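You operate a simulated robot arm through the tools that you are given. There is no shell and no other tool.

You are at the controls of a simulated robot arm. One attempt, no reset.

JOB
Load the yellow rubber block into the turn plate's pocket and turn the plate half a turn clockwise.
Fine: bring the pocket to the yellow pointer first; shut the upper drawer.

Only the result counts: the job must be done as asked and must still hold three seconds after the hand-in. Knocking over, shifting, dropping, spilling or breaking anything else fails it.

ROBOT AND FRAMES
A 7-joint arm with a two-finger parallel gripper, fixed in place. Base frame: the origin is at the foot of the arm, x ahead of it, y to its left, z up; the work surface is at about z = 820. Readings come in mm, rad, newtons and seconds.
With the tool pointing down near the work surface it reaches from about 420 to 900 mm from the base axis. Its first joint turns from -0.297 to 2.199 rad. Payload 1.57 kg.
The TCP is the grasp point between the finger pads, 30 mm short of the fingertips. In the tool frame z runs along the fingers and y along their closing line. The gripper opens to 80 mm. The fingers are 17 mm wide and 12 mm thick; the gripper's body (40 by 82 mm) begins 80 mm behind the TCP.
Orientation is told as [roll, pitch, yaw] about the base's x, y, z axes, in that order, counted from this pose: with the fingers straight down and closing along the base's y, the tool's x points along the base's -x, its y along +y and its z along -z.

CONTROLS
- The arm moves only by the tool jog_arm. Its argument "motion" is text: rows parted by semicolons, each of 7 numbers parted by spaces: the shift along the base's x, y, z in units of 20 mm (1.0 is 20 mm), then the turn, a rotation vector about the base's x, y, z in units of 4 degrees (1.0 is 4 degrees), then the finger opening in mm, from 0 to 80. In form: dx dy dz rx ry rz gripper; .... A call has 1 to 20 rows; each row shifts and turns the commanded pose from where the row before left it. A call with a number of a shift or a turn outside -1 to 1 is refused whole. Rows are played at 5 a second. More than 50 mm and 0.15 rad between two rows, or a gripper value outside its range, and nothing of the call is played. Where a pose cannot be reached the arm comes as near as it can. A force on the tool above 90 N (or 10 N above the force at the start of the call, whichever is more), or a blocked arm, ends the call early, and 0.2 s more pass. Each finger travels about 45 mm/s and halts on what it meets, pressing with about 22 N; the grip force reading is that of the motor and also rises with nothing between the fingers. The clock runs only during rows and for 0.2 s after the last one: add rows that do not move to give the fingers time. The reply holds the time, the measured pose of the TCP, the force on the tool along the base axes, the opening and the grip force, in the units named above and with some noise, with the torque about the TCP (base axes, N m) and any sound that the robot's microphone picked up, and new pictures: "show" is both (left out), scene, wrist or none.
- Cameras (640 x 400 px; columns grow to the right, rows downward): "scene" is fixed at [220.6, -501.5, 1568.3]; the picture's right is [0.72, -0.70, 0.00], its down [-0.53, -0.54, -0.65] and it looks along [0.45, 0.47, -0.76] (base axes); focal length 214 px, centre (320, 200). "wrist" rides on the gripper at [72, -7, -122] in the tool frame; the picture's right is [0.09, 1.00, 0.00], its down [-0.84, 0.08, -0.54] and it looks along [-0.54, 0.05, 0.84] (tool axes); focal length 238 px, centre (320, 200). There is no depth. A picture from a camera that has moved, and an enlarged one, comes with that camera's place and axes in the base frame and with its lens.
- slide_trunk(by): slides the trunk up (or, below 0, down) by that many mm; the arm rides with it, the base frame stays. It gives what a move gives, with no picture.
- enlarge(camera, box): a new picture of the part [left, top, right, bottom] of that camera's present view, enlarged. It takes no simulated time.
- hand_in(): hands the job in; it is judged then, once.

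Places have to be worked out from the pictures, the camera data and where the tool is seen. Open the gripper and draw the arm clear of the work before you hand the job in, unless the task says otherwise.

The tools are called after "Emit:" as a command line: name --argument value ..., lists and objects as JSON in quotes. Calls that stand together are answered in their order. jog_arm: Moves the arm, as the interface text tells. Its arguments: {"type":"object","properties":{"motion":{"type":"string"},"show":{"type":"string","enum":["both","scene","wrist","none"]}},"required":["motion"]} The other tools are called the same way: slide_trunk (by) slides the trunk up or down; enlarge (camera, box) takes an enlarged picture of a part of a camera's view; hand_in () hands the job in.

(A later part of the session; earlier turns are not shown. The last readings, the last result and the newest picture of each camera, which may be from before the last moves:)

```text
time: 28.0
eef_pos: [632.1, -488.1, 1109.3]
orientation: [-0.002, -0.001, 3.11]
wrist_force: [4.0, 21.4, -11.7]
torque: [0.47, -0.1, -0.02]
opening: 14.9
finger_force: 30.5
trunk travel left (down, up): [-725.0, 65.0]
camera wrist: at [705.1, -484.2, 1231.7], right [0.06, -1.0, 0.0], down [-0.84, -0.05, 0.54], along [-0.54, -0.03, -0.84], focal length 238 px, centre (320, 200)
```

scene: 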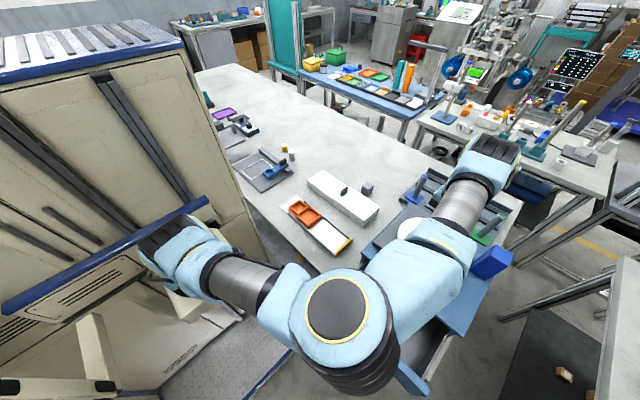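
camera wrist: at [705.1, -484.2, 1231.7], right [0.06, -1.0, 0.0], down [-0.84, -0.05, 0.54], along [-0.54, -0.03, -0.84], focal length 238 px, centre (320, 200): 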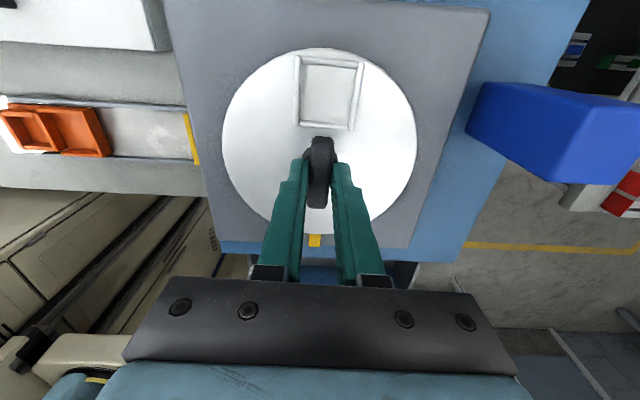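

The plate has followed to about azimuth -2°, but reaching yaw 178° swung the elbow far round. I'll release, lift clear, and rewind the hand clockwise to a more comfortable yaw before regripping.

Emit:
jog_arm --motion "0 0.08 0 0 0 0 5; 0 0 0 0 0 0 40; 0 0 0 0 0 0 50; 0 0 0 0 0 0 50; 0 0 0.5 0 0 0 50; 0 0 0.5 0 0 0 50; 0 0 1 0 0 0 50; 0 0 1 0 0 0 50"

Emit:
enlarge --camera "wrist" --box '[160, 0, 480, 260]'

```text
time: 29.8
eef_pos: [631.4, -488.3, 1171.0]
orientation: [0.001, 0.0, 3.107]
wrist_force: [0.2, 0.2, 0.8]
torque: [-0.01, -0.03, -0.01]
opening: 49.9
finger_force: 0.1
trunk travel left (down, up): [-725.0, 65.0]
camera wrist: at [704.0, -484.2, 1292.7], right [0.06, -1.0, 0.0], down [-0.84, -0.05, 0.54], along [-0.54, -0.03, -0.84], focal length 238 px, centre (320, 200)
```

scene: 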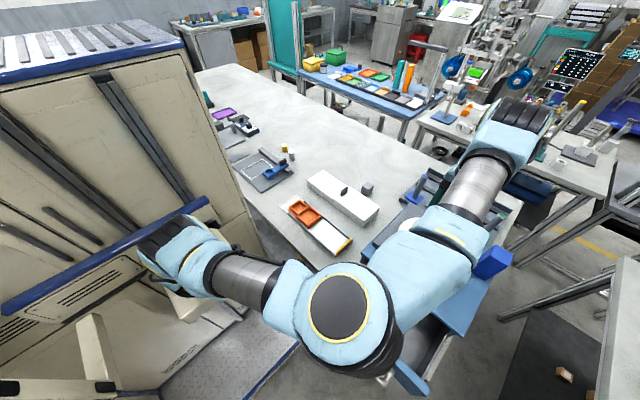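
wrist: 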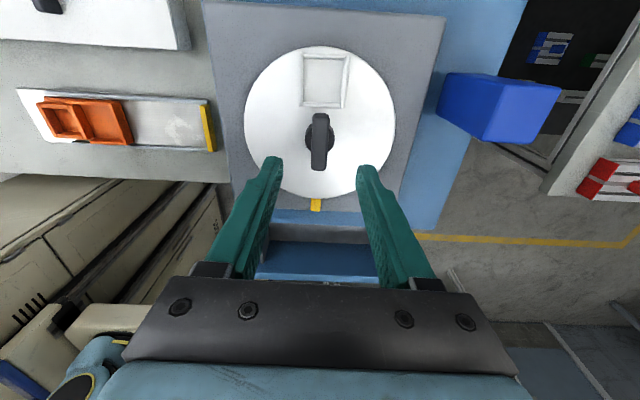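

```text
1.54 times, centred on (320, 130) of wrist
camera zoom: at [704.0, -484.2, 1292.7], right [0.06, -1.0, 0.0], down [-0.84, -0.05, 0.54], along [-0.54, -0.03, -0.84], focal length 367 px, centre (320, 308)
```

zoom: 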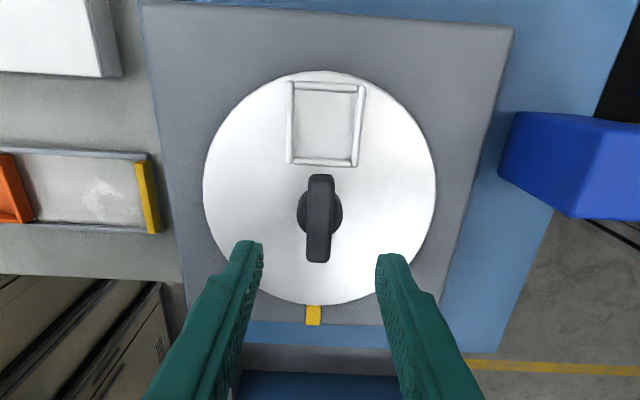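

The plate stayed with the pocket at +x. I'll rewind the hand 180° clockwise in free air at z≈1171.

Emit:
jog_arm --motion "0 0 0.5 0 0 -1 50; 0 0 0.5 0 0 -1 50; 0 0 0 0 0 -1 50; 0 0 0 0 0 -1 50; 0 0 0 0 0 -1 50; 0 0 0 0 0 -1 50; 0 0 0 0 0 -1 50; 0 0 0 0 0 -1 50; 0 0 0 0 0 -1 50; 0 0 0 0 0 -1 50; 0 0 0 0 0 -1 50; 0 0 0 0 0 -1 50; 0 0 0 0 0 -1 50; 0 0 0 0 0 -1 50; 0 0 0 0 0 -1 50; 0 0 0 0 0 -1 50; 0 0 0 0 0 -1 50; 0 0 0 0 0 -1 50; 0 0 0 0 0 -1 50; 0 0 0 0 0 -1 50" --show "none"

Emit:
jog_arm --motion "0 0 0 0 0 -1 50; 0 0 0 0 0 -1 50; 0 0 0 0 0 -1 50; 0 0 0 0 0 -1 50; 0 0 0 0 0 -1 50; 0 0 0 0 0 -1 50; 0 0 0 0 0 -1 50; 0 0 0 0 0 -1 50; 0 0 0 0 0 -1 50; 0 0 0 0 0 -1 50; 0 0 0 0 0 -1 50; 0 0 0 0 0 -1 50; 0 0 0 0 0 -1 50; 0 0 0 0 0 -1 50; 0 0 0 0 0 -1 50; 0 0 0 0 0 -1 50; 0 0 0 0 0 -1 50; 0 0 0 0 0 -1 50; 0 0 0 0 0 -1 50; 0 0 0 0 0 -1 50"

```text
time: 34.0
eef_pos: [633.1, -488.8, 1190.6]
orientation: [-0.001, -0.001, 1.71]
wrist_force: [-0.7, -0.3, 0.3]
torque: [0.02, 0.0, -0.02]
opening: 50.2
finger_force: 0.1
trunk travel left (down, up): [-725.0, 65.0]
```

```text
time: 38.2
eef_pos: [631.5, -487.6, 1190.0]
orientation: [0.001, 0.001, 0.313]
wrist_force: [0.4, -0.2, -0.2]
torque: [-0.03, 0.0, 0.01]
opening: 50.1
finger_force: 0.1
trunk travel left (down, up): [-725.0, 65.0]
camera wrist: at [566.0, -516.9, 1312.2], right [-0.39, 0.92, 0.0], down [0.77, 0.33, 0.54], along [0.5, 0.21, -0.84], focal length 238 px, centre (320, 200)
```

scene: 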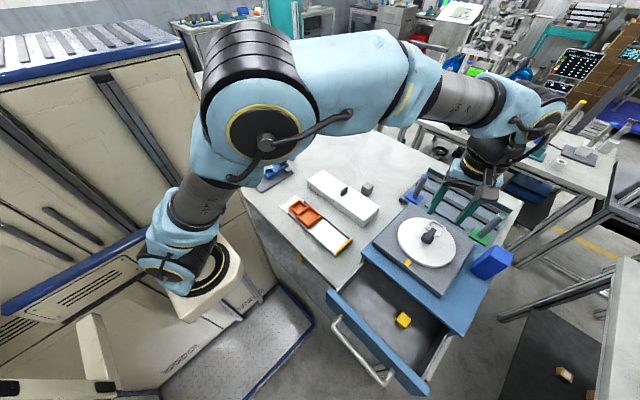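
wrist: 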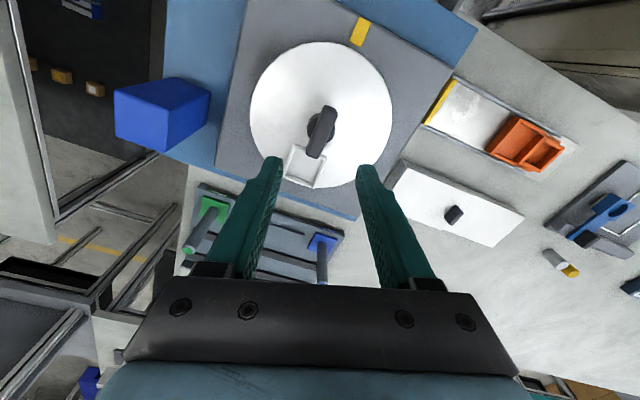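

Posture is back to normal at yaw 18°. I'll finish the last 20° of rewind and lower to check alignment with the bar (now along x).

Emit:
jog_arm --motion "0 0 -0.5 0 0 -1 50; 0 0 -0.5 0 0 -1 50; 0 0 -0.5 0 0 -1 50; 0 0 -0.5 0 0 -1 50; 0 0 -0.5 0 0 -1 50; 0 0 0 0 0 0 50" --show "wrist"

Emit:
enlarge --camera "wrist" --box '[200, 40, 440, 220]'

```text
time: 39.6
eef_pos: [632.7, -489.1, 1140.3]
orientation: [0.0, -0.001, -0.038]
wrist_force: [0.0, -0.7, 0.3]
torque: [-0.01, 0.01, 0.06]
opening: 49.8
finger_force: 0.1
trunk travel left (down, up): [-725.0, 65.0]
camera wrist: at [560.6, -492.9, 1262.2], right [-0.06, 1.0, 0.0], down [0.84, 0.05, 0.54], along [0.54, 0.03, -0.84], focal length 238 px, centre (320, 200)
```

wrist: 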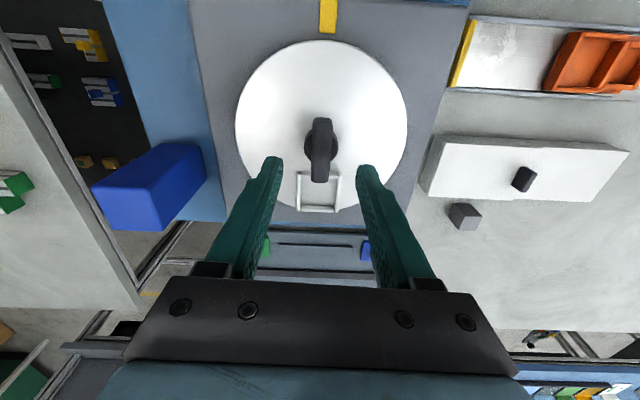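

```text
2.22 times, centred on (320, 130) of wrist
camera zoom: at [560.6, -492.9, 1262.2], right [-0.06, 1.0, 0.0], down [0.84, 0.05, 0.54], along [0.54, 0.03, -0.84], focal length 530 px, centre (320, 356)
```

zoom: 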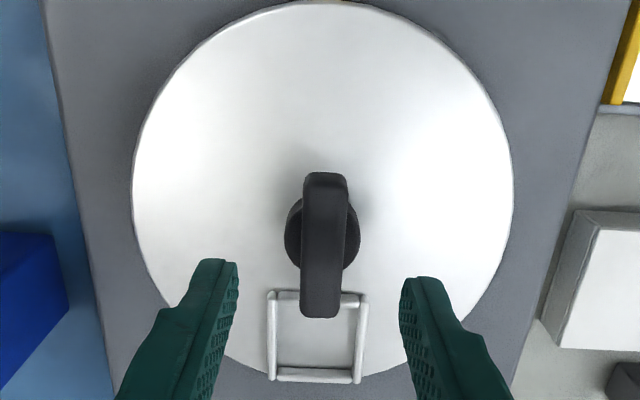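

The bar sits at about (629, -488.3) along x, pocket at +x. I'll centre, descend to z≈1108, and close on it.

Emit:
jog_arm --motion "-0.1 0.04 -0.6 0 0 0 50; 0 0 -0.5 0 0 0 50; 0 0 -0.5 0 0 0 50; 0 0 0 0 0 0 20; 0 0 0 0 0 0 5; 0 0 0 0 0 0 5; 0 0 0 0 0 0 5; 0 0 0 0 0 0 5" --show "wrist"

```text
time: 41.4
eef_pos: [629.1, -488.0, 1107.4]
orientation: [0.001, 0.0, -0.035]
wrist_force: [-1.1, -3.3, -2.8]
torque: [-0.17, -0.28, 0.06]
opening: 15.0
finger_force: 30.6
trunk travel left (down, up): [-725.0, 65.0]
camera wrist: at [558.5, -492.2, 1229.6], right [-0.06, 1.0, 0.0], down [0.84, 0.05, 0.54], along [0.54, 0.03, -0.84], focal length 238 px, centre (320, 200)
```

wrist: 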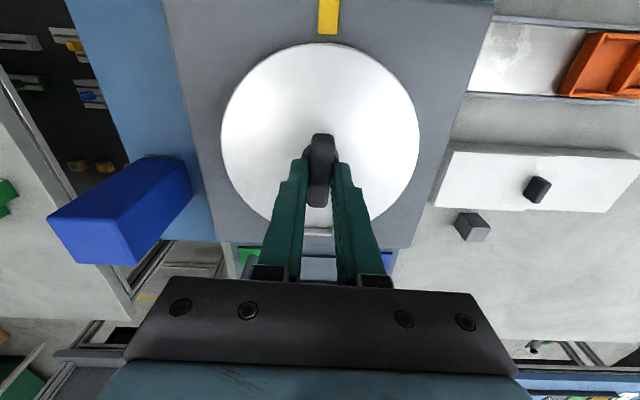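

The bar is gripped (15 mm) with little side load. Turning counter-clockwise 80°.

Emit:
jog_arm --motion "0 0 0 0 0 1 5; 0 0 0 0 0 1 5; 0 0 0 0 0 1 5; 0 0 0 0 0 1 5; 0 0 0 0 0 1 5; 0 0 0 0 0 1 5; 0 0 0 0 0 1 5; 0 0 0 0 0 1 5; 0 0 0 0 0 1 5; 0 0 0 0 0 1 5; 0 0 0 0 0 1 5; 0 0 0 0 0 1 5; 0 0 0 0 0 1 5; 0 0 0 0 0 1 5; 0 0 0 0 0 1 5; 0 0 0 0 0 1 5; 0 0 0 0 0 1 5; 0 0 0 0 0 1 5; 0 0 0 0 0 1 5; 0 0 0 0 0 1 5" --show "wrist"

```text
time: 45.6
eef_pos: [630.1, -488.7, 1108.7]
orientation: [0.001, 0.001, 1.361]
wrist_force: [-5.1, 1.5, -12.1]
torque: [-0.28, 0.03, 0.01]
opening: 15.1
finger_force: 30.6
trunk travel left (down, up): [-725.0, 65.0]
camera wrist: at [622.2, -559.8, 1229.6], right [-0.99, 0.12, 0.0], down [0.1, 0.83, 0.54], along [0.06, 0.54, -0.84], focal length 238 px, centre (320, 200)
```

wrist: 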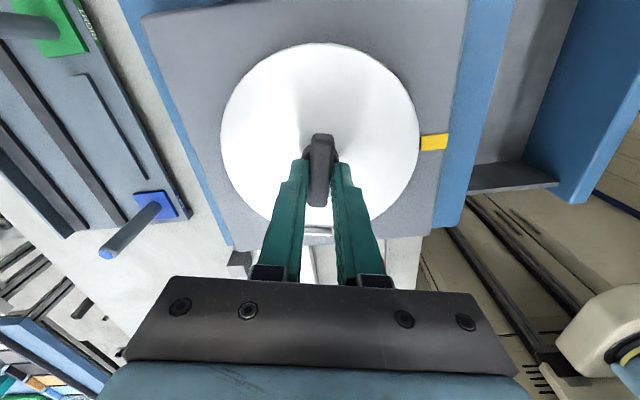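

Smooth so far with low loads. Continuing counter-clockwise another 56° to about yaw 134°.

Emit:
jog_arm --motion "0 0 0 0 0 1 5; 0 0 0 0 0 1 5; 0 0 0 0 0 1 5; 0 0 0 0 0 1 5; 0 0 0 0 0 1 5; 0 0 0 0 0 1 5; 0 0 0 0 0 1 5; 0 0 0 0 0 1 5; 0 0 0 0 0 1 5; 0 0 0 0 0 1 5; 0 0 0 0 0 1 5; 0 0 0 0 0 1 5; 0 0 0 0 0 1 5; 0 0 0 0 0 1 5; 0 0 0 0 0 0 5"

```text
time: 48.8
eef_pos: [629.8, -488.1, 1108.0]
orientation: [-0.001, 0.001, 2.338]
wrist_force: [-9.2, 2.4, -14.8]
torque: [-0.34, -0.2, -0.01]
opening: 14.8
finger_force: 31.5
trunk travel left (down, up): [-725.0, 65.0]
camera wrist: at [685.2, -535.1, 1229.7], right [-0.65, -0.76, 0.0], down [-0.64, 0.55, 0.54], along [-0.41, 0.35, -0.84], focal length 238 px, centre (320, 200)
```

scene: 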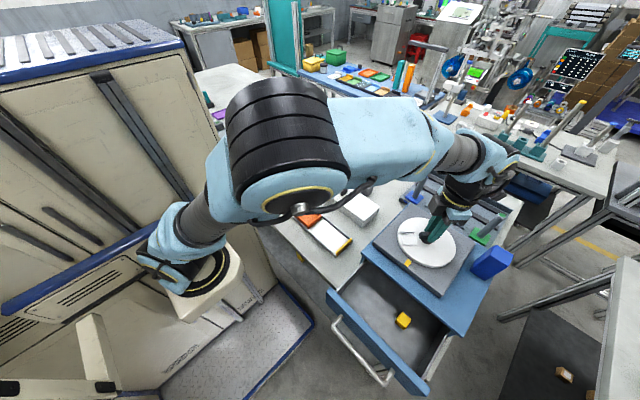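
wrist: 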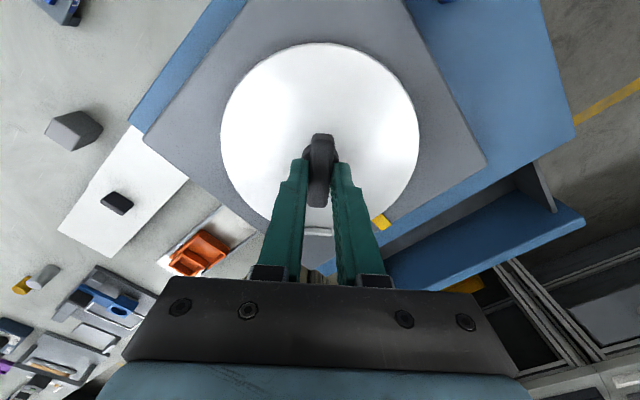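

Pocket is at about azimuth 135°. I'll release, lift, and rewind the hand 180° clockwise to about yaw -46° for the last 45° of counter-clockwise turn.

Emit:
jog_arm --motion "0 0 0 0 0 0 40; 0 0 0 0 0 0 50; 0 0 0 0 0 0 50; 0 0 0.5 0 0 0 50; 0 0 0.5 0 0 0 50; 0 0 1 0 0 0 50; 0 0 1 0 0 0 50; 0 0 1 0 0 -1 50; 0 0 0 0 0 -1 50; 0 0 0 0 0 -1 50; 0 0 0 0 0 -1 50; 0 0 0 0 0 -1 50; 0 0 0 0 0 -1 50; 0 0 0 0 0 -1 50; 0 0 0 0 0 -1 50; 0 0 0 0 0 -1 50; 0 0 0 0 0 -1 50; 0 0 0 0 0 -1 50; 0 0 0 0 0 -1 50; 0 0 0 0 0 -1 50" --show "none"

Emit:
jog_arm --motion "0 0 0 0 0 -1 50; 0 0 0 0 0 -1 50; 0 0 0 0 0 -1 50; 0 0 0 0 0 -1 50; 0 0 0 0 0 -1 50; 0 0 0 0 0 -1 50; 0 0 0 0 0 -1 50; 0 0 0 0 0 -1 50; 0 0 0 0 0 -1 50; 0 0 0 0 0 -1 50; 0 0 0 0 0 -1 50; 0 0 0 0 0 -1 50; 0 0 0 0 0 -1 50; 0 0 0 0 0 -1 50; 0 0 0 0 0 -1 50; 0 0 0 0 0 -1 50; 0 0 0 0 0 -1 50; 0 0 0 0 0 -1 50; 0 0 0 0 0 -1 50; 0 0 0 0 0 -1 50"

```text
time: 53.0
eef_pos: [630.5, -488.5, 1188.1]
orientation: [0.002, 0.0, 1.43]
wrist_force: [0.2, 0.0, 0.5]
torque: [0.01, -0.04, 0.02]
opening: 50.1
finger_force: 0.2
trunk travel left (down, up): [-725.0, 65.0]
```

```text
time: 57.2
eef_pos: [629.6, -487.1, 1188.0]
orientation: [0.0, 0.001, 0.034]
wrist_force: [-0.6, 0.2, 0.8]
torque: [0.01, 0.02, 0.06]
opening: 49.8
finger_force: 0.0
trunk travel left (down, up): [-725.0, 65.0]
camera wrist: at [558.8, -496.6, 1310.1], right [-0.13, 0.99, 0.0], down [0.83, 0.11, 0.54], along [0.54, 0.07, -0.84], focal length 238 px, centre (320, 200)
```

scene: 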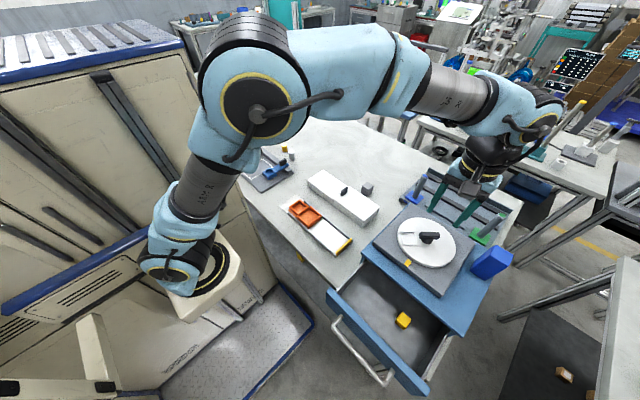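
wrist: 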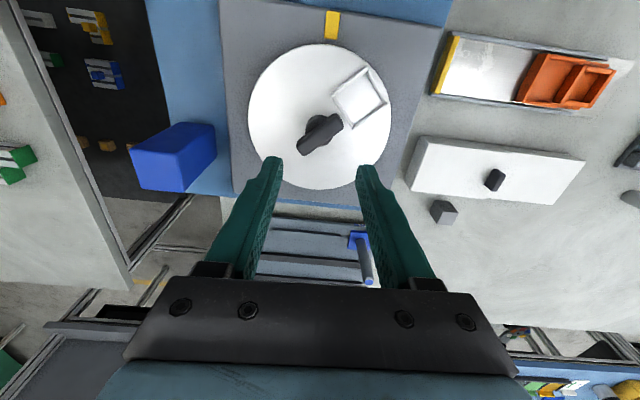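

Pocket is visibly at about azimuth 135°. Rewinding 48° more to yaw -46° and lowering to check alignment.

Emit:
jog_arm --motion "0 0 0 0 0 -1 50; 0 0 0 0 0 -1 50; 0 0 0 0 0 -1 50; 0 0 0 0 0 -1 50; 0 0 0 0 0 -1 50; 0 0 0 0 0 -1 50; 0 0 0 0 0 -1 50; 0 0 0 0 0 -1 50; 0 0 -0.5 0 0 -1 50; 0 0 -0.5 0 0 -1 50; 0 0 -0.5 0 0 -1 50; 0 0 -0.5 0 0 -1 50; 0 0 -0.4 0 0 0 50; 0 0 0 0 0 0 50"

Emit:
enlarge --camera "wrist" --box '[200, 40, 440, 220]'

```text
time: 60.2
eef_pos: [630.2, -488.1, 1140.9]
orientation: [-0.001, 0.0, -0.804]
wrist_force: [-0.5, -0.3, 0.0]
torque: [0.02, 0.02, 0.03]
opening: 50.0
finger_force: 0.1
trunk travel left (down, up): [-725.0, 65.0]
camera wrist: at [576.1, -440.6, 1261.9], right [0.65, 0.76, 0.0], down [0.64, -0.55, 0.54], along [0.41, -0.35, -0.84], focal length 238 px, centre (320, 200)
```

scene: 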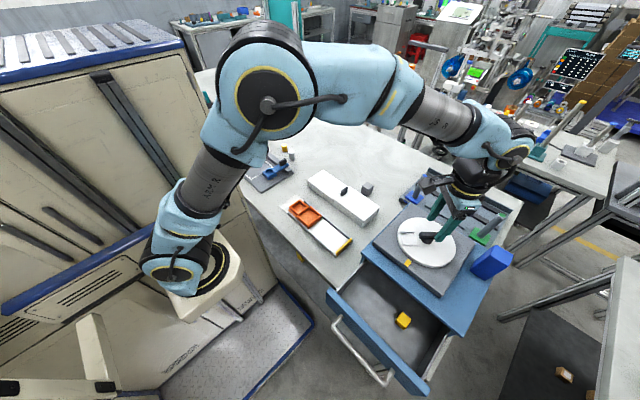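
wrist: 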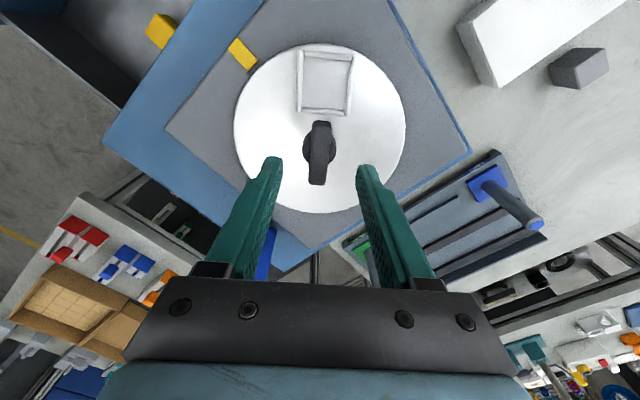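

```text
2.22 times, centred on (320, 130) of wrist
camera zoom: at [576.1, -440.6, 1261.9], right [0.65, 0.76, 0.0], down [0.64, -0.55, 0.54], along [0.41, -0.35, -0.84], focal length 530 px, centre (320, 356)
```

zoom: 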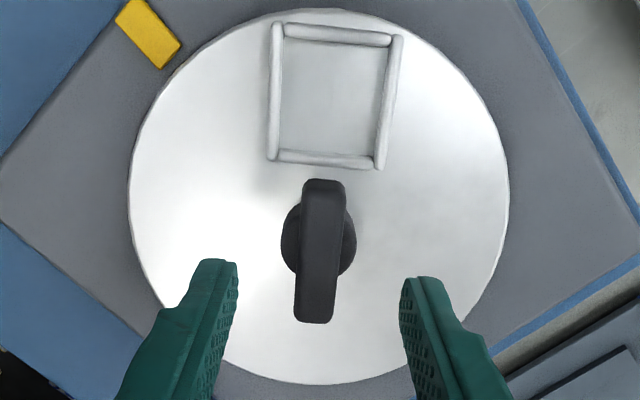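

Aligned well with the bar at yaw -46°. I'll descend, grip, and turn the final 46° counter-clockwise to bring the pocket to the pointer.

Emit:
jog_arm --motion "0 0 -0.6 0 0 0 50; 0 0 -0.5 0 0 0 50; 0 0 -0.5 0 0 0 50; 0 0 0 0 0 0 20; 0 0 0 0 0 0 5; 0 0 0 0 0 0 5; 0 0 0 0 0 0 5; 0 0 0 0 0 0 5" --show "none"

Emit:
jog_arm --motion "0 0 0 0 0 1 5; 0 0 0 0 0 1 5; 0 0 0 0 0 1 5; 0 0 0 0 0 1 5; 0 0 0 0 0 1 5; 0 0 0 0 0 1 5; 0 0 0 0 0 1 5; 0 0 0 0 0 1 5; 0 0 0 0 0 1 5; 0 0 0 0 0 1 5; 0 0 0 0 0 1 5; 0 0 0 0 0 0.5 5; 0 0 0 0 0 0 5; 0 0 0 0 0 0 5"

Emit:
enlarge --camera "wrist" --box '[200, 0, 440, 180]'

```text
time: 62.0
eef_pos: [629.3, -488.0, 1107.5]
orientation: [0.001, 0.002, -0.803]
wrist_force: [-3.7, -0.5, -1.6]
torque: [-0.3, -0.2, 0.01]
opening: 14.9
finger_force: 31.5
trunk travel left (down, up): [-725.0, 65.0]
```

```text
time: 65.0
eef_pos: [629.4, -488.6, 1108.0]
orientation: [0.0, -0.002, -0.001]
wrist_force: [-9.9, -6.2, -3.9]
torque: [-0.18, -0.05, -0.01]
opening: 15.2
finger_force: 30.3
trunk travel left (down, up): [-725.0, 65.0]
camera wrist: at [558.0, -494.8, 1230.0], right [-0.09, 1.0, 0.0], down [0.84, 0.08, 0.54], along [0.54, 0.05, -0.84], focal length 238 px, centre (320, 200)
```

scene: 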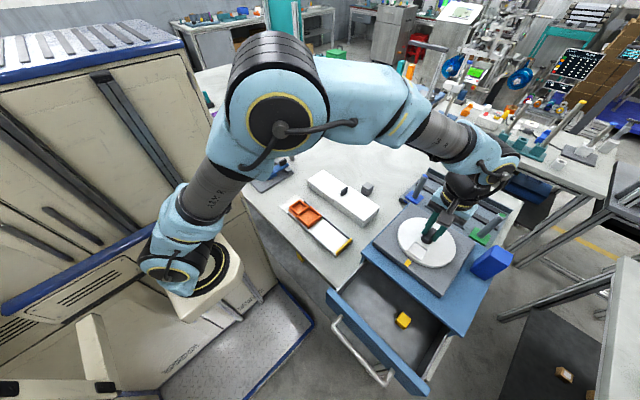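
wrist: 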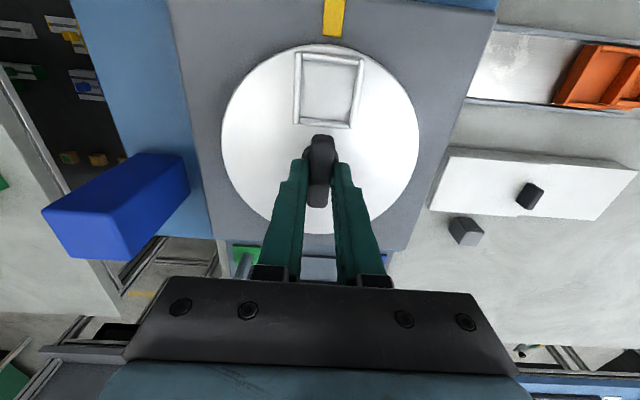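

```text
2.22 times, centred on (320, 90) of wrist
camera zoom: at [558.0, -494.8, 1230.0], right [-0.09, 1.0, 0.0], down [0.84, 0.08, 0.54], along [0.54, 0.05, -0.84], focal length 530 px, centre (320, 444)
```

zoom: 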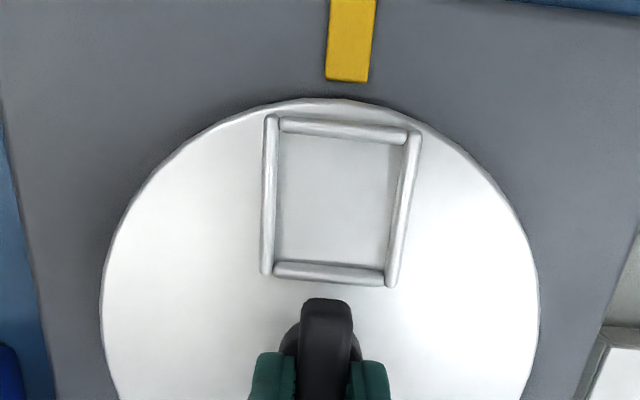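

The pocket centre now measures about (581.5, -488.5), directly in line with the pointer (y≈-488.4) and square to the axes. I'll release the bar, lift, and go over the drawer to look at the block.

Emit:
jog_arm --motion "0 0 0 0 0 0 40; 0 0 0 0 0 0 50; 0 0 0 0 0 0 50; 0 0 0.5 0 0 0 50; 0 0 0.5 0 0 0 50; 0 0 1 0 0 0 50; 0 0 1 0 0 0 50; 0 0 1 0 0 0 60" --show "wrist"

Emit:
enlarge --camera "wrist" --box '[200, 20, 440, 200]'

Emit:
jog_arm --motion "-1 -0.26 0 0 0 0 60; -1 -0.26 0 0 0 0 60; -1 -0.26 0 0 0 0 60; -1 -0.26 0 0 0 0 60; -1 -0.26 0 0 0 0 60; -1 -0.26 0 0 0 0 60; -1 -0.26 0 0 0 0 60; -1 -0.26 0 0 0 0 60; -1 -0.26 0 0 0 0 60; -1 -0.26 0 0 0 0 60; -1 -0.26 0 0 0 0 60; -1 -0.26 0 0 0 0 60; 0 0 -1 0 0 0 60; 0 0 -1 0 0 0 60; 0 0 -1 0 0 0 60; 0 0 0 0 0 0 60"

Emit:
enlarge --camera "wrist" --box '[200, 60, 440, 240]'

```text
time: 66.8
eef_pos: [629.9, -487.6, 1187.5]
orientation: [0.0, 0.0, -0.001]
wrist_force: [-0.4, 0.1, 0.3]
torque: [0.02, 0.01, -0.01]
opening: 59.9
finger_force: 0.0
trunk travel left (down, up): [-725.0, 65.0]
camera wrist: at [559.1, -494.3, 1310.2], right [-0.09, 1.0, 0.0], down [0.84, 0.08, 0.54], along [0.54, 0.05, -0.84], focal length 238 px, centre (320, 200)
```

wrist: 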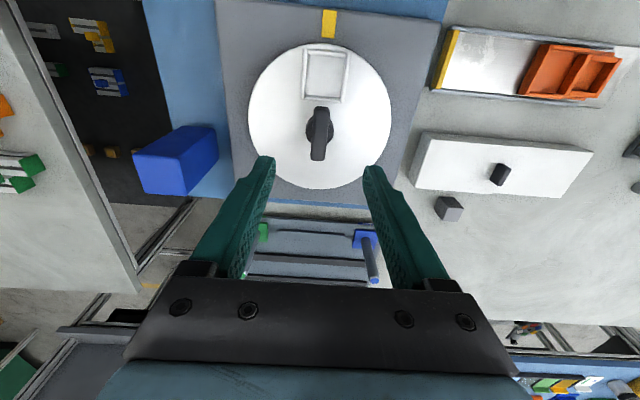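

```text
2.22 times, centred on (320, 110) of wrist
camera zoom: at [559.1, -494.3, 1310.2], right [-0.09, 1.0, 0.0], down [0.84, 0.08, 0.54], along [0.54, 0.05, -0.84], focal length 530 px, centre (320, 400)
```

zoom: 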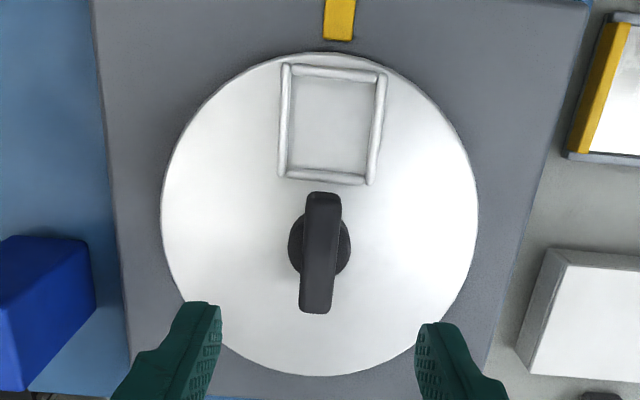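

```text
time: 70.2
eef_pos: [390.6, -549.3, 1127.5]
orientation: [-0.001, -0.001, -0.001]
wrist_force: [0.6, 1.2, 1.1]
torque: [0.03, 0.01, -0.02]
opening: 60.0
finger_force: 0.0
trunk travel left (down, up): [-725.0, 65.0]
camera wrist: at [318.7, -556.3, 1249.9], right [-0.09, 1.0, 0.0], down [0.84, 0.08, 0.54], along [0.54, 0.05, -0.84], focal length 238 px, centre (320, 200)
```

scene: 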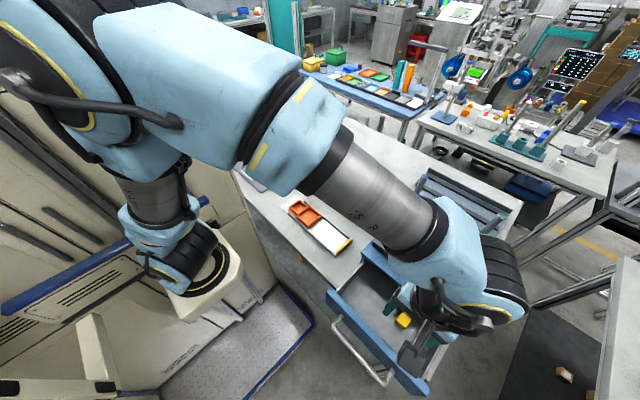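
wrist: 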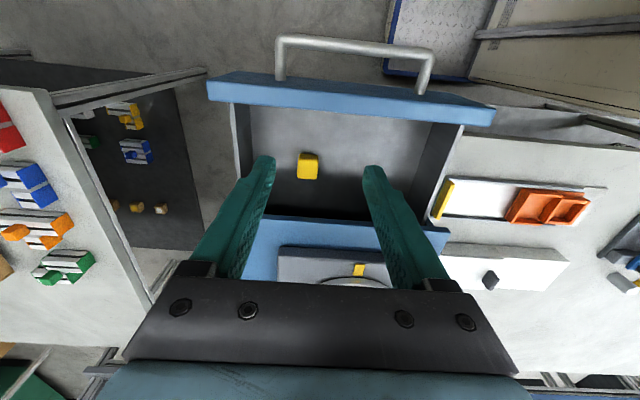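

```text
2.22 times, centred on (320, 150) of wrist
camera zoom: at [318.7, -556.3, 1249.9], right [-0.09, 1.0, 0.0], down [0.84, 0.08, 0.54], along [0.54, 0.05, -0.84], focal length 530 px, centre (320, 311)
```

zoom: 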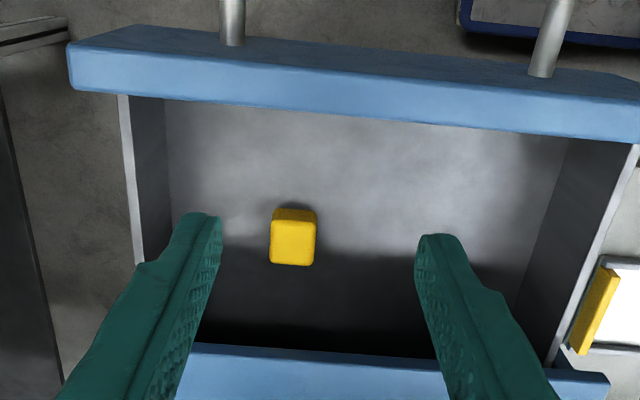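

The plate stayed put after release. Now the block is visible below; I'll enlarge it to measure position, size and orientation.

Emit:
enlarge --camera "wrist" --box '[280, 135, 340, 195]'

Emit:
enlarge --camera "scene" --box '[320, 260, 460, 380]'

```text
6.67 times, centred on (310, 165) of wrist
camera zoom: at [318.7, -556.3, 1249.9], right [-0.09, 1.0, 0.0], down [0.84, 0.08, 0.54], along [0.54, 0.05, -0.84], focal length 1589 px, centre (387, 433)
```

zoom: 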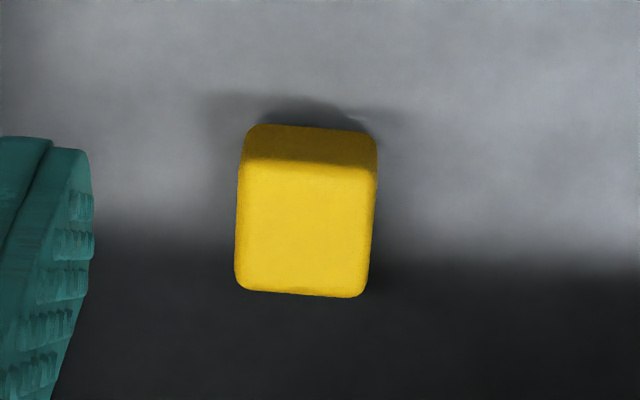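

```text
3.33 times, centred on (390, 320) of scene
camera zoom: at [220.6, -501.5, 1568.3], right [0.72, -0.7, 0.0], down [-0.53, -0.54, -0.65], along [0.45, 0.47, -0.76], focal length 715 px, centre (87, -200)
```

zoom: 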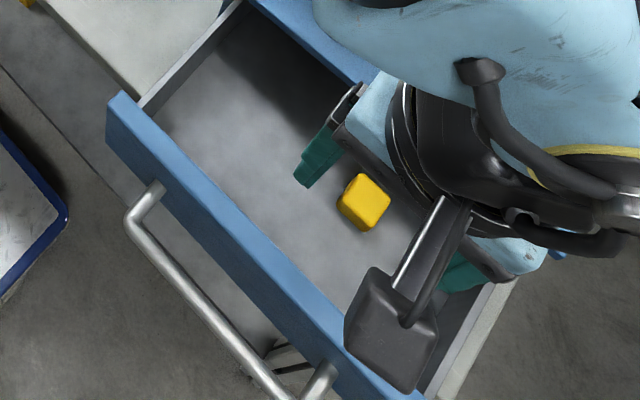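

The block measures roughly 27 × 27 × 20 mm, centred near (460, -560), square to the axes, with its top around z≈956–965. I'll centre above it and descend to z≈1010 to refine the height.

Emit:
jog_arm --motion "0.87 -0.13 0 0 0 0 60; 0.87 -0.13 0 0 0 0 60; 0.87 -0.13 0 0 0 0 60; 0.86 -0.14 0 0 0 0 60; 0 0 -1 0 0 0 60; 0 0 -1 0 0 0 60; 0 0 -1 0 0 0 60; 0 0 -1 0 0 0 60; 0 0 -1 0 0 0 60; 0 0 -0.8 0 0 0 60; 0 0 0 0 0 0 60"

Emit:
enlarge --camera "wrist" --box '[230, 120, 410, 260]'

Emit:
enlarge --camera "scene" --box '[340, 240, 480, 380]'

```text
time: 72.6
eef_pos: [459.3, -561.4, 1012.1]
orientation: [0.0, -0.002, -0.001]
wrist_force: [-0.6, 0.3, 0.4]
torque: [-0.05, -0.03, -0.03]
opening: 59.8
finger_force: 0.2
trunk travel left (down, up): [-725.0, 65.0]
camera wrist: at [387.9, -566.8, 1134.0], right [-0.09, 1.0, 0.0], down [0.84, 0.08, 0.54], along [0.54, 0.05, -0.84], focal length 238 px, centre (320, 200)
```

scene: 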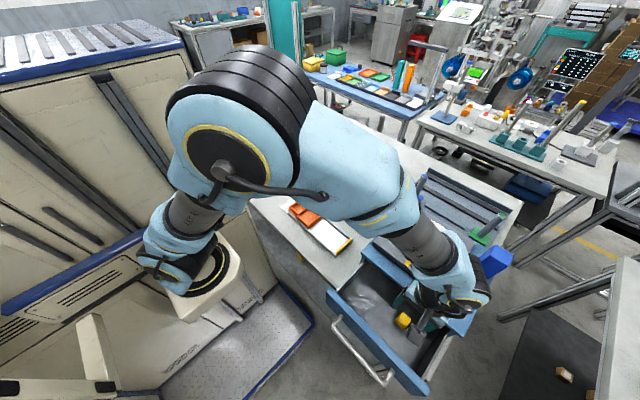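
wrist: 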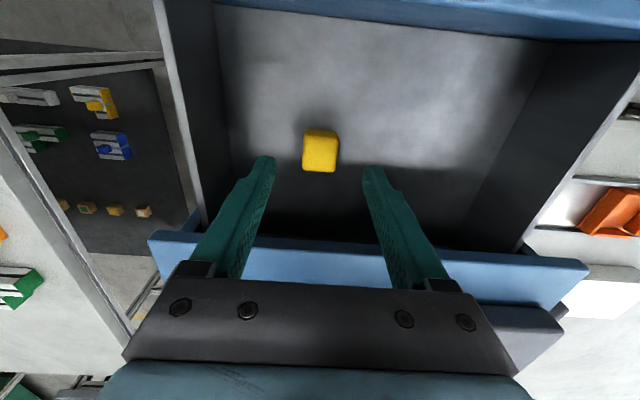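

```text
2.86 times, centred on (320, 190) of wrist
camera zoom: at [387.9, -566.8, 1134.0], right [-0.09, 1.0, 0.0], down [0.84, 0.08, 0.54], along [0.54, 0.05, -0.84], focal length 681 px, centre (320, 229)
```

zoom: 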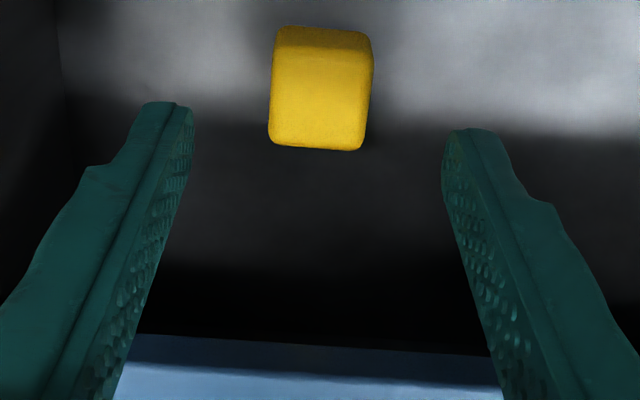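

```text
2.86 times, centred on (410, 310) of scene
camera zoom: at [220.6, -501.5, 1568.3], right [0.72, -0.7, 0.0], down [-0.53, -0.54, -0.65], along [0.45, 0.47, -0.76], focal length 613 px, centre (63, -114)
```

zoom: 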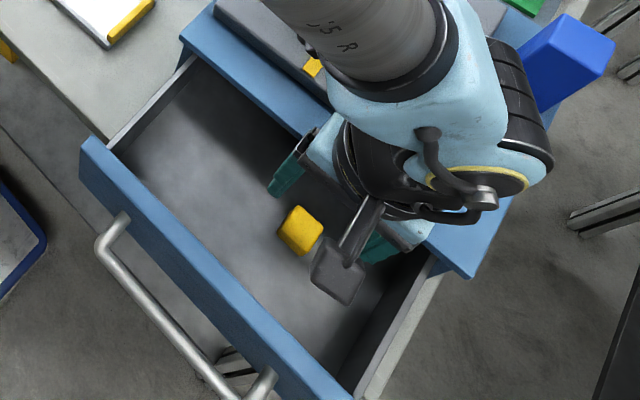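

The block centre is at about (459, -560) and the TCP is at (459.3, -561.4). I'll nudge +1 mm in y and descend to z≈980 with the fingers straddling it.

Emit:
jog_arm --motion "0 0.06 -0.6 0 0 0 60; 0 0 -0.5 0 0 0 60; 0 0 -0.5 0 0 0 60; 0 0 0 0 0 0 60" --show "wrist"

Emit:
enlarge --camera "wrist" --box '[230, 120, 410, 260]'

Emit:
enlarge --camera "scene" --box '[340, 240, 480, 380]'

```text
time: 73.6
eef_pos: [459.6, -558.5, 981.0]
orientation: [-0.001, 0.0, 0.0]
wrist_force: [-0.4, 0.0, -0.3]
torque: [-0.02, 0.01, 0.0]
opening: 60.1
finger_force: 0.1
trunk travel left (down, up): [-725.0, 65.0]
camera wrist: at [388.3, -565.9, 1101.9], right [-0.09, 1.0, 0.0], down [0.84, 0.08, 0.54], along [0.54, 0.05, -0.84], focal length 238 px, centre (320, 200)
```

wrist: 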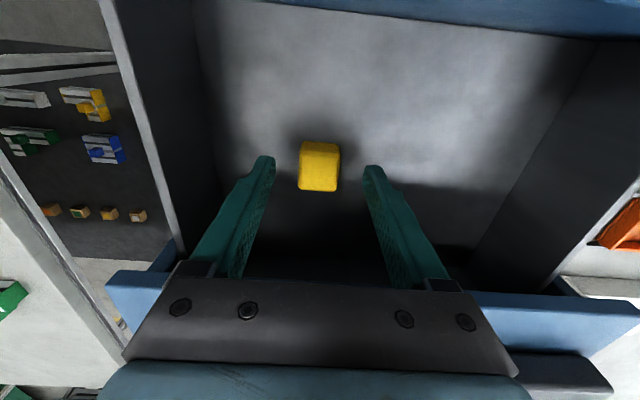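

```text
2.86 times, centred on (320, 190) of wrist
camera zoom: at [388.3, -565.9, 1101.9], right [-0.09, 1.0, 0.0], down [0.84, 0.08, 0.54], along [0.54, 0.05, -0.84], focal length 681 px, centre (320, 229)
```

zoom: 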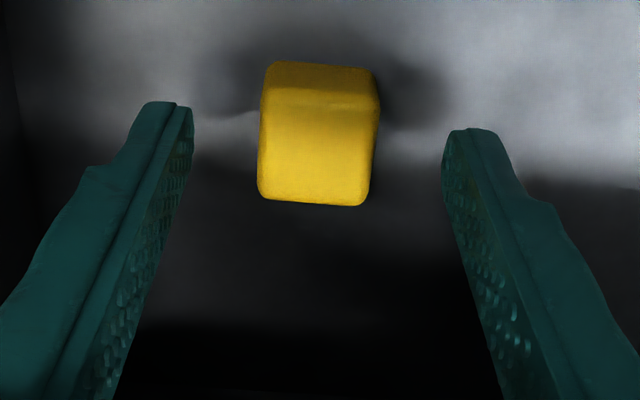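

```text
2.86 times, centred on (410, 310) of scene
camera zoom: at [220.6, -501.5, 1568.3], right [0.72, -0.7, 0.0], down [-0.53, -0.54, -0.65], along [0.45, 0.47, -0.76], focal length 613 px, centre (63, -114)
```

zoom: 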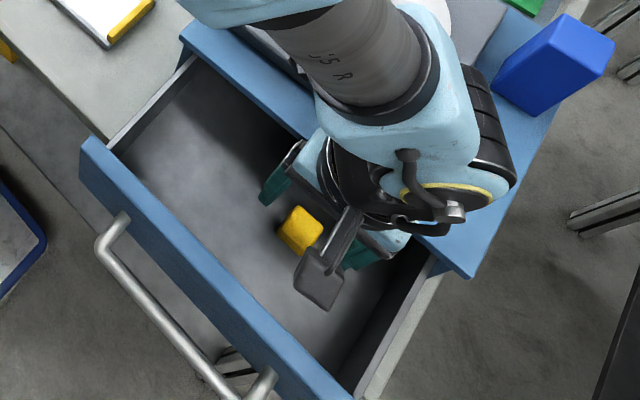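

Fingertips should be at about z=951 now, straddling the block just below its top. I'll step down gently, looking for floor contact in the force reading.

Emit:
jog_arm --motion "0 0 -0.2 0 0 0 60; 0 0 -0.1 0 0 0 60; 0 0 0 0 0 0 60" --show "none"

Emit:
jog_arm --motion "0 0 -0.1 0 0 0 60; 0 0 0 0 0 0 60" --show "none"

Emit:
jog_arm --motion "0 0 -0.1 0 0 0 60; 0 0 0 0 0 0 60" --show "wrist"

Emit:
enlarge --camera "wrist" --box '[230, 120, 410, 260]'

```text
time: 74.4
eef_pos: [459.9, -559.9, 975.1]
orientation: [-0.002, -0.001, -0.001]
wrist_force: [0.4, 0.9, 0.0]
torque: [0.0, -0.02, 0.01]
opening: 60.0
finger_force: 0.0
trunk travel left (down, up): [-725.0, 65.0]
```

```text
time: 75.0
eef_pos: [459.9, -559.1, 972.3]
orientation: [0.0, 0.001, 0.0]
wrist_force: [0.6, 0.0, -0.2]
torque: [0.03, -0.02, 0.01]
opening: 59.8
finger_force: 0.1
trunk travel left (down, up): [-725.0, 65.0]
```

```text
time: 75.6
eef_pos: [459.6, -559.2, 969.5]
orientation: [-0.001, 0.001, -0.002]
wrist_force: [0.0, 0.5, 0.4]
torque: [0.0, 0.01, -0.01]
opening: 59.9
finger_force: 0.0
trunk travel left (down, up): [-725.0, 65.0]
camera wrist: at [388.1, -566.0, 1092.2], right [-0.09, 1.0, 0.0], down [0.84, 0.08, 0.54], along [0.54, 0.05, -0.84], focal length 238 px, centre (320, 200)
```

wrist: 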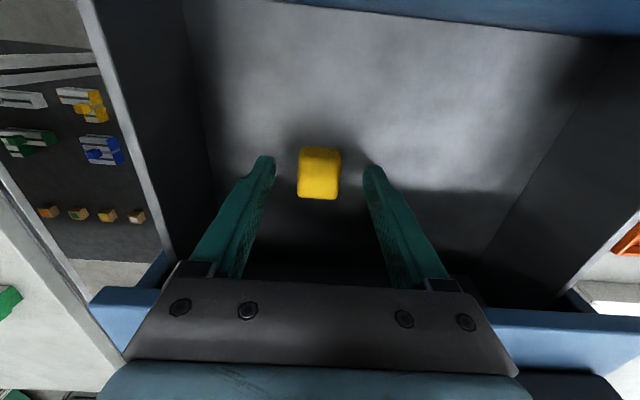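

```text
2.86 times, centred on (320, 190) of wrist
camera zoom: at [388.1, -566.0, 1092.2], right [-0.09, 1.0, 0.0], down [0.84, 0.08, 0.54], along [0.54, 0.05, -0.84], focal length 681 px, centre (320, 229)
```

zoom: 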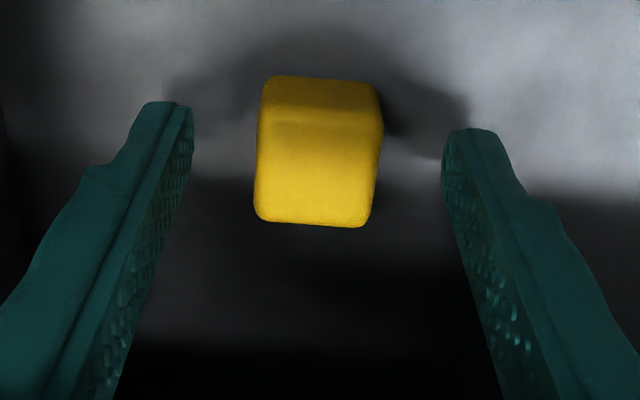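

No contact yet at fingertips ≈ 939.5, though their shadows are closing in. Continuing down in 2 mm steps.

Emit:
jog_arm --motion "0 0 -0.1 0 0 0 60; 0 0 0 0 0 0 60" --show "none"

Emit:
jog_arm --motion "0 0 -0.1 0 0 0 60; 0 0 0 0 0 0 60" --show "none"

Emit:
jog_arm --motion "0 0 -0.1 0 0 0 60; 0 0 0 0 0 0 60" --show "wrist"

Emit:
enlarge --camera "wrist" --box '[230, 120, 410, 260]'

```text
time: 76.2
eef_pos: [459.3, -558.9, 967.9]
orientation: [-0.001, 0.0, 0.0]
wrist_force: [-0.1, 0.5, 0.9]
torque: [0.0, 0.03, -0.01]
opening: 59.9
finger_force: 0.0
trunk travel left (down, up): [-725.0, 65.0]
```

```text
time: 76.8
eef_pos: [459.7, -559.5, 966.4]
orientation: [0.0, 0.0, -0.001]
wrist_force: [0.5, 0.1, -0.1]
torque: [0.0, 0.03, 0.01]
opening: 60.0
finger_force: 0.1
trunk travel left (down, up): [-725.0, 65.0]
```

```text
time: 77.4
eef_pos: [460.0, -559.0, 964.6]
orientation: [0.0, 0.002, 0.0]
wrist_force: [-0.3, -0.1, 0.4]
torque: [-0.01, 0.02, 0.0]
opening: 60.1
finger_force: 0.1
trunk travel left (down, up): [-725.0, 65.0]
camera wrist: at [388.1, -565.8, 1086.2], right [-0.09, 1.0, 0.0], down [0.84, 0.08, 0.54], along [0.54, 0.05, -0.84], focal length 238 px, centre (320, 200)
```

wrist: 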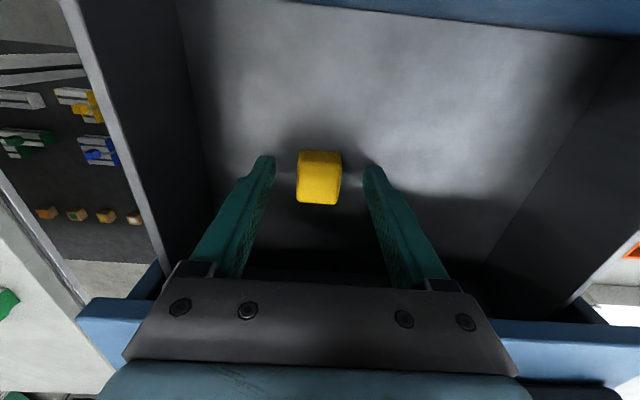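

```text
2.86 times, centred on (320, 190) of wrist
camera zoom: at [388.1, -565.8, 1086.2], right [-0.09, 1.0, 0.0], down [0.84, 0.08, 0.54], along [0.54, 0.05, -0.84], focal length 681 px, centre (320, 229)
```

zoom: 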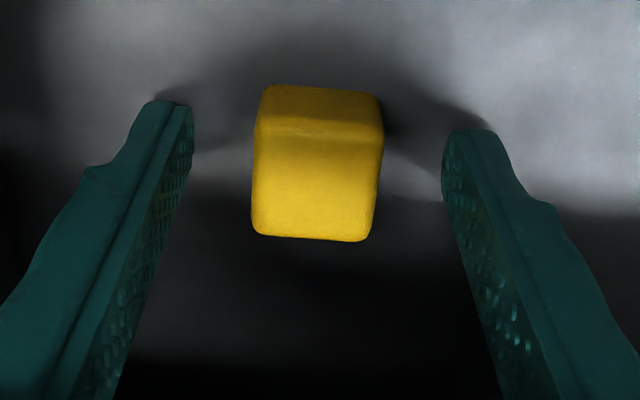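

Still free at fingertips ≈ 934.6; shadows nearly meet the tips. Two more careful 1.5 mm steps.

Emit:
jog_arm --motion "0 0 -0.075 0 0 0 60; 0 0 0 0 0 0 60" --show "none"

Emit:
jog_arm --motion "0 0 -0.075 0 0 0 60; 0 0 0 0 0 0 60" --show "none"

```text
time: 78.0
eef_pos: [458.6, -558.2, 963.6]
orientation: [0.0, -0.001, 0.0]
wrist_force: [-0.1, 0.8, 12.0]
torque: [0.39, 0.02, 0.09]
opening: 60.1
finger_force: 0.2
trunk travel left (down, up): [-725.0, 65.0]
```

```text
time: 78.6
eef_pos: [458.7, -559.2, 964.1]
orientation: [-0.004, -0.002, 0.0]
wrist_force: [0.6, 0.6, 35.4]
torque: [1.22, 0.05, 0.02]
opening: 60.5
finger_force: 0.2
trunk travel left (down, up): [-725.0, 65.0]
```

Floor contact found at TCP z≈964, so the drawer floor is at z≈934. I'll raise so the fingertips are about 8 mm above the floor and close on the block.

Emit:
jog_arm --motion "0 0 0.25 0 0 0 60; 0 0 0.28 0 0 0 60; 0 0 0 0 0 0 40; 0 0 0 0 0 0 20; 0 0 0 0 0 0 15; 0 0 0 0 0 0 15; 0 0 0 0 0 0 15" --show "wrist"

Emit:
enlarge --camera "wrist" --box '[230, 120, 410, 260]'

```text
time: 80.2
eef_pos: [459.5, -558.8, 972.0]
orientation: [0.0, 0.0, 0.0]
wrist_force: [0.0, 1.4, 0.3]
torque: [-0.01, 0.0, 0.0]
opening: 26.9
finger_force: 22.3
trunk travel left (down, up): [-725.0, 65.0]
camera wrist: at [388.0, -565.8, 1093.9], right [-0.09, 1.0, 0.0], down [0.84, 0.08, 0.54], along [0.54, 0.05, -0.84], focal length 238 px, centre (320, 200)
```

wrist: 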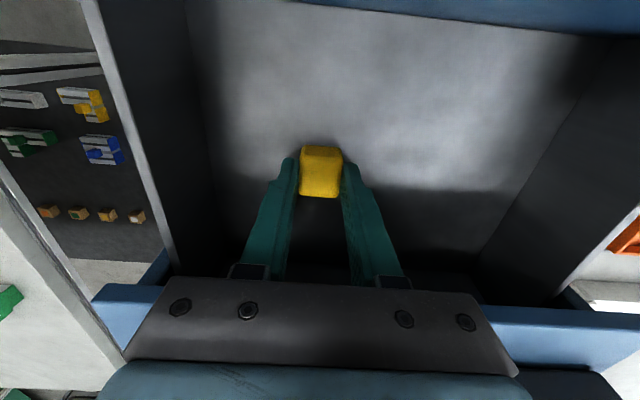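

```text
2.86 times, centred on (320, 190) of wrist
camera zoom: at [388.0, -565.8, 1093.9], right [-0.09, 1.0, 0.0], down [0.84, 0.08, 0.54], along [0.54, 0.05, -0.84], focal length 681 px, centre (320, 229)
```

zoom: 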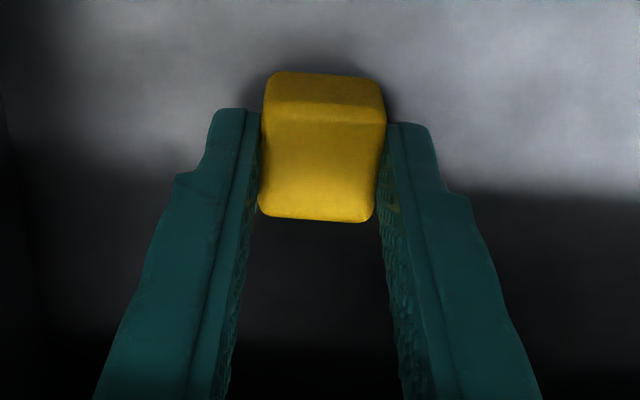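

The block is held (26.9 mm opening), well centred on the fingers, with its bottom 38 mm below the TCP. I'll lift it straight up out of the drawer.

Emit:
jog_arm --motion "0 0 0.3 0 0 0 15; 0 0 0.5 0 0 0 15; 0 0 0.8 0 0 0 15; 0 0 1 0 0 0 15; 0 0 1 0 0 0 15; 0 0 1 0 0 0 15; 0 0 1 0 0 0 15; 0 0 1 0 0 0 15; 0 0 1 0 0 0 15; 0 0 1 0 0 0 15; 0 0 0.4 0 0 0 15; 0 0 0 0 0 0 15"

Emit:
enlarge --camera "wrist" --box '[230, 120, 410, 260]'

```text
time: 82.8
eef_pos: [459.8, -559.3, 1151.8]
orientation: [0.002, 0.0, 0.0]
wrist_force: [0.0, 1.0, 0.3]
torque: [-0.02, 0.0, -0.04]
opening: 14.9
finger_force: 0.1
trunk travel left (down, up): [-725.0, 65.0]
camera wrist: at [388.0, -566.0, 1273.8], right [-0.09, 1.0, 0.0], down [0.84, 0.08, 0.54], along [0.54, 0.05, -0.84], focal length 238 px, centre (320, 200)
```

scene: 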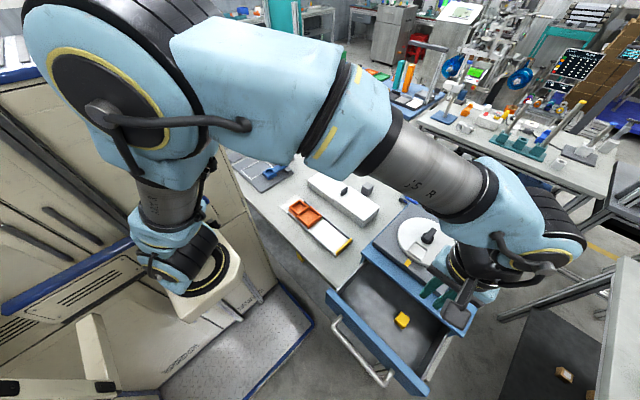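
wrist: 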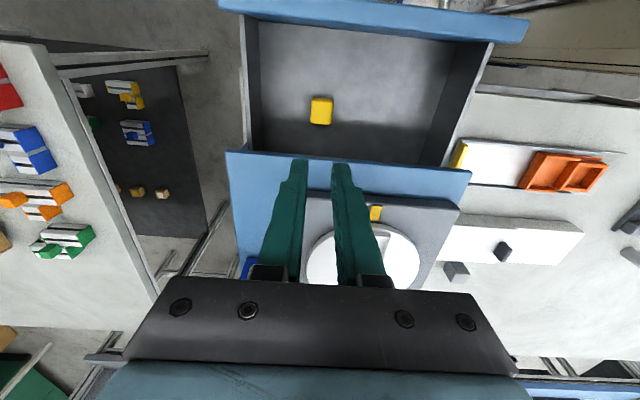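

```text
2.86 times, centred on (320, 190) of wrist
camera zoom: at [388.0, -566.0, 1273.8], right [-0.09, 1.0, 0.0], down [0.84, 0.08, 0.54], along [0.54, 0.05, -0.84], focal length 681 px, centre (320, 229)
```

zoom: 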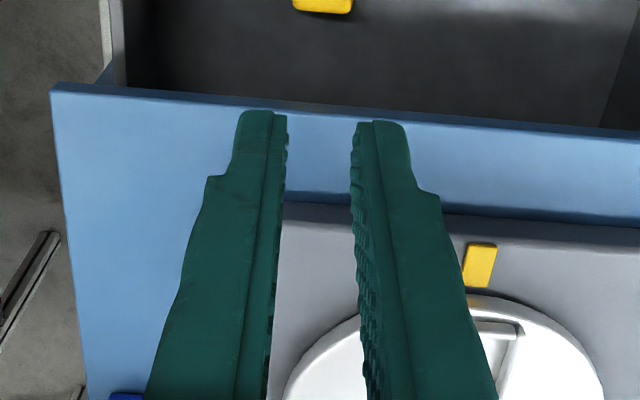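

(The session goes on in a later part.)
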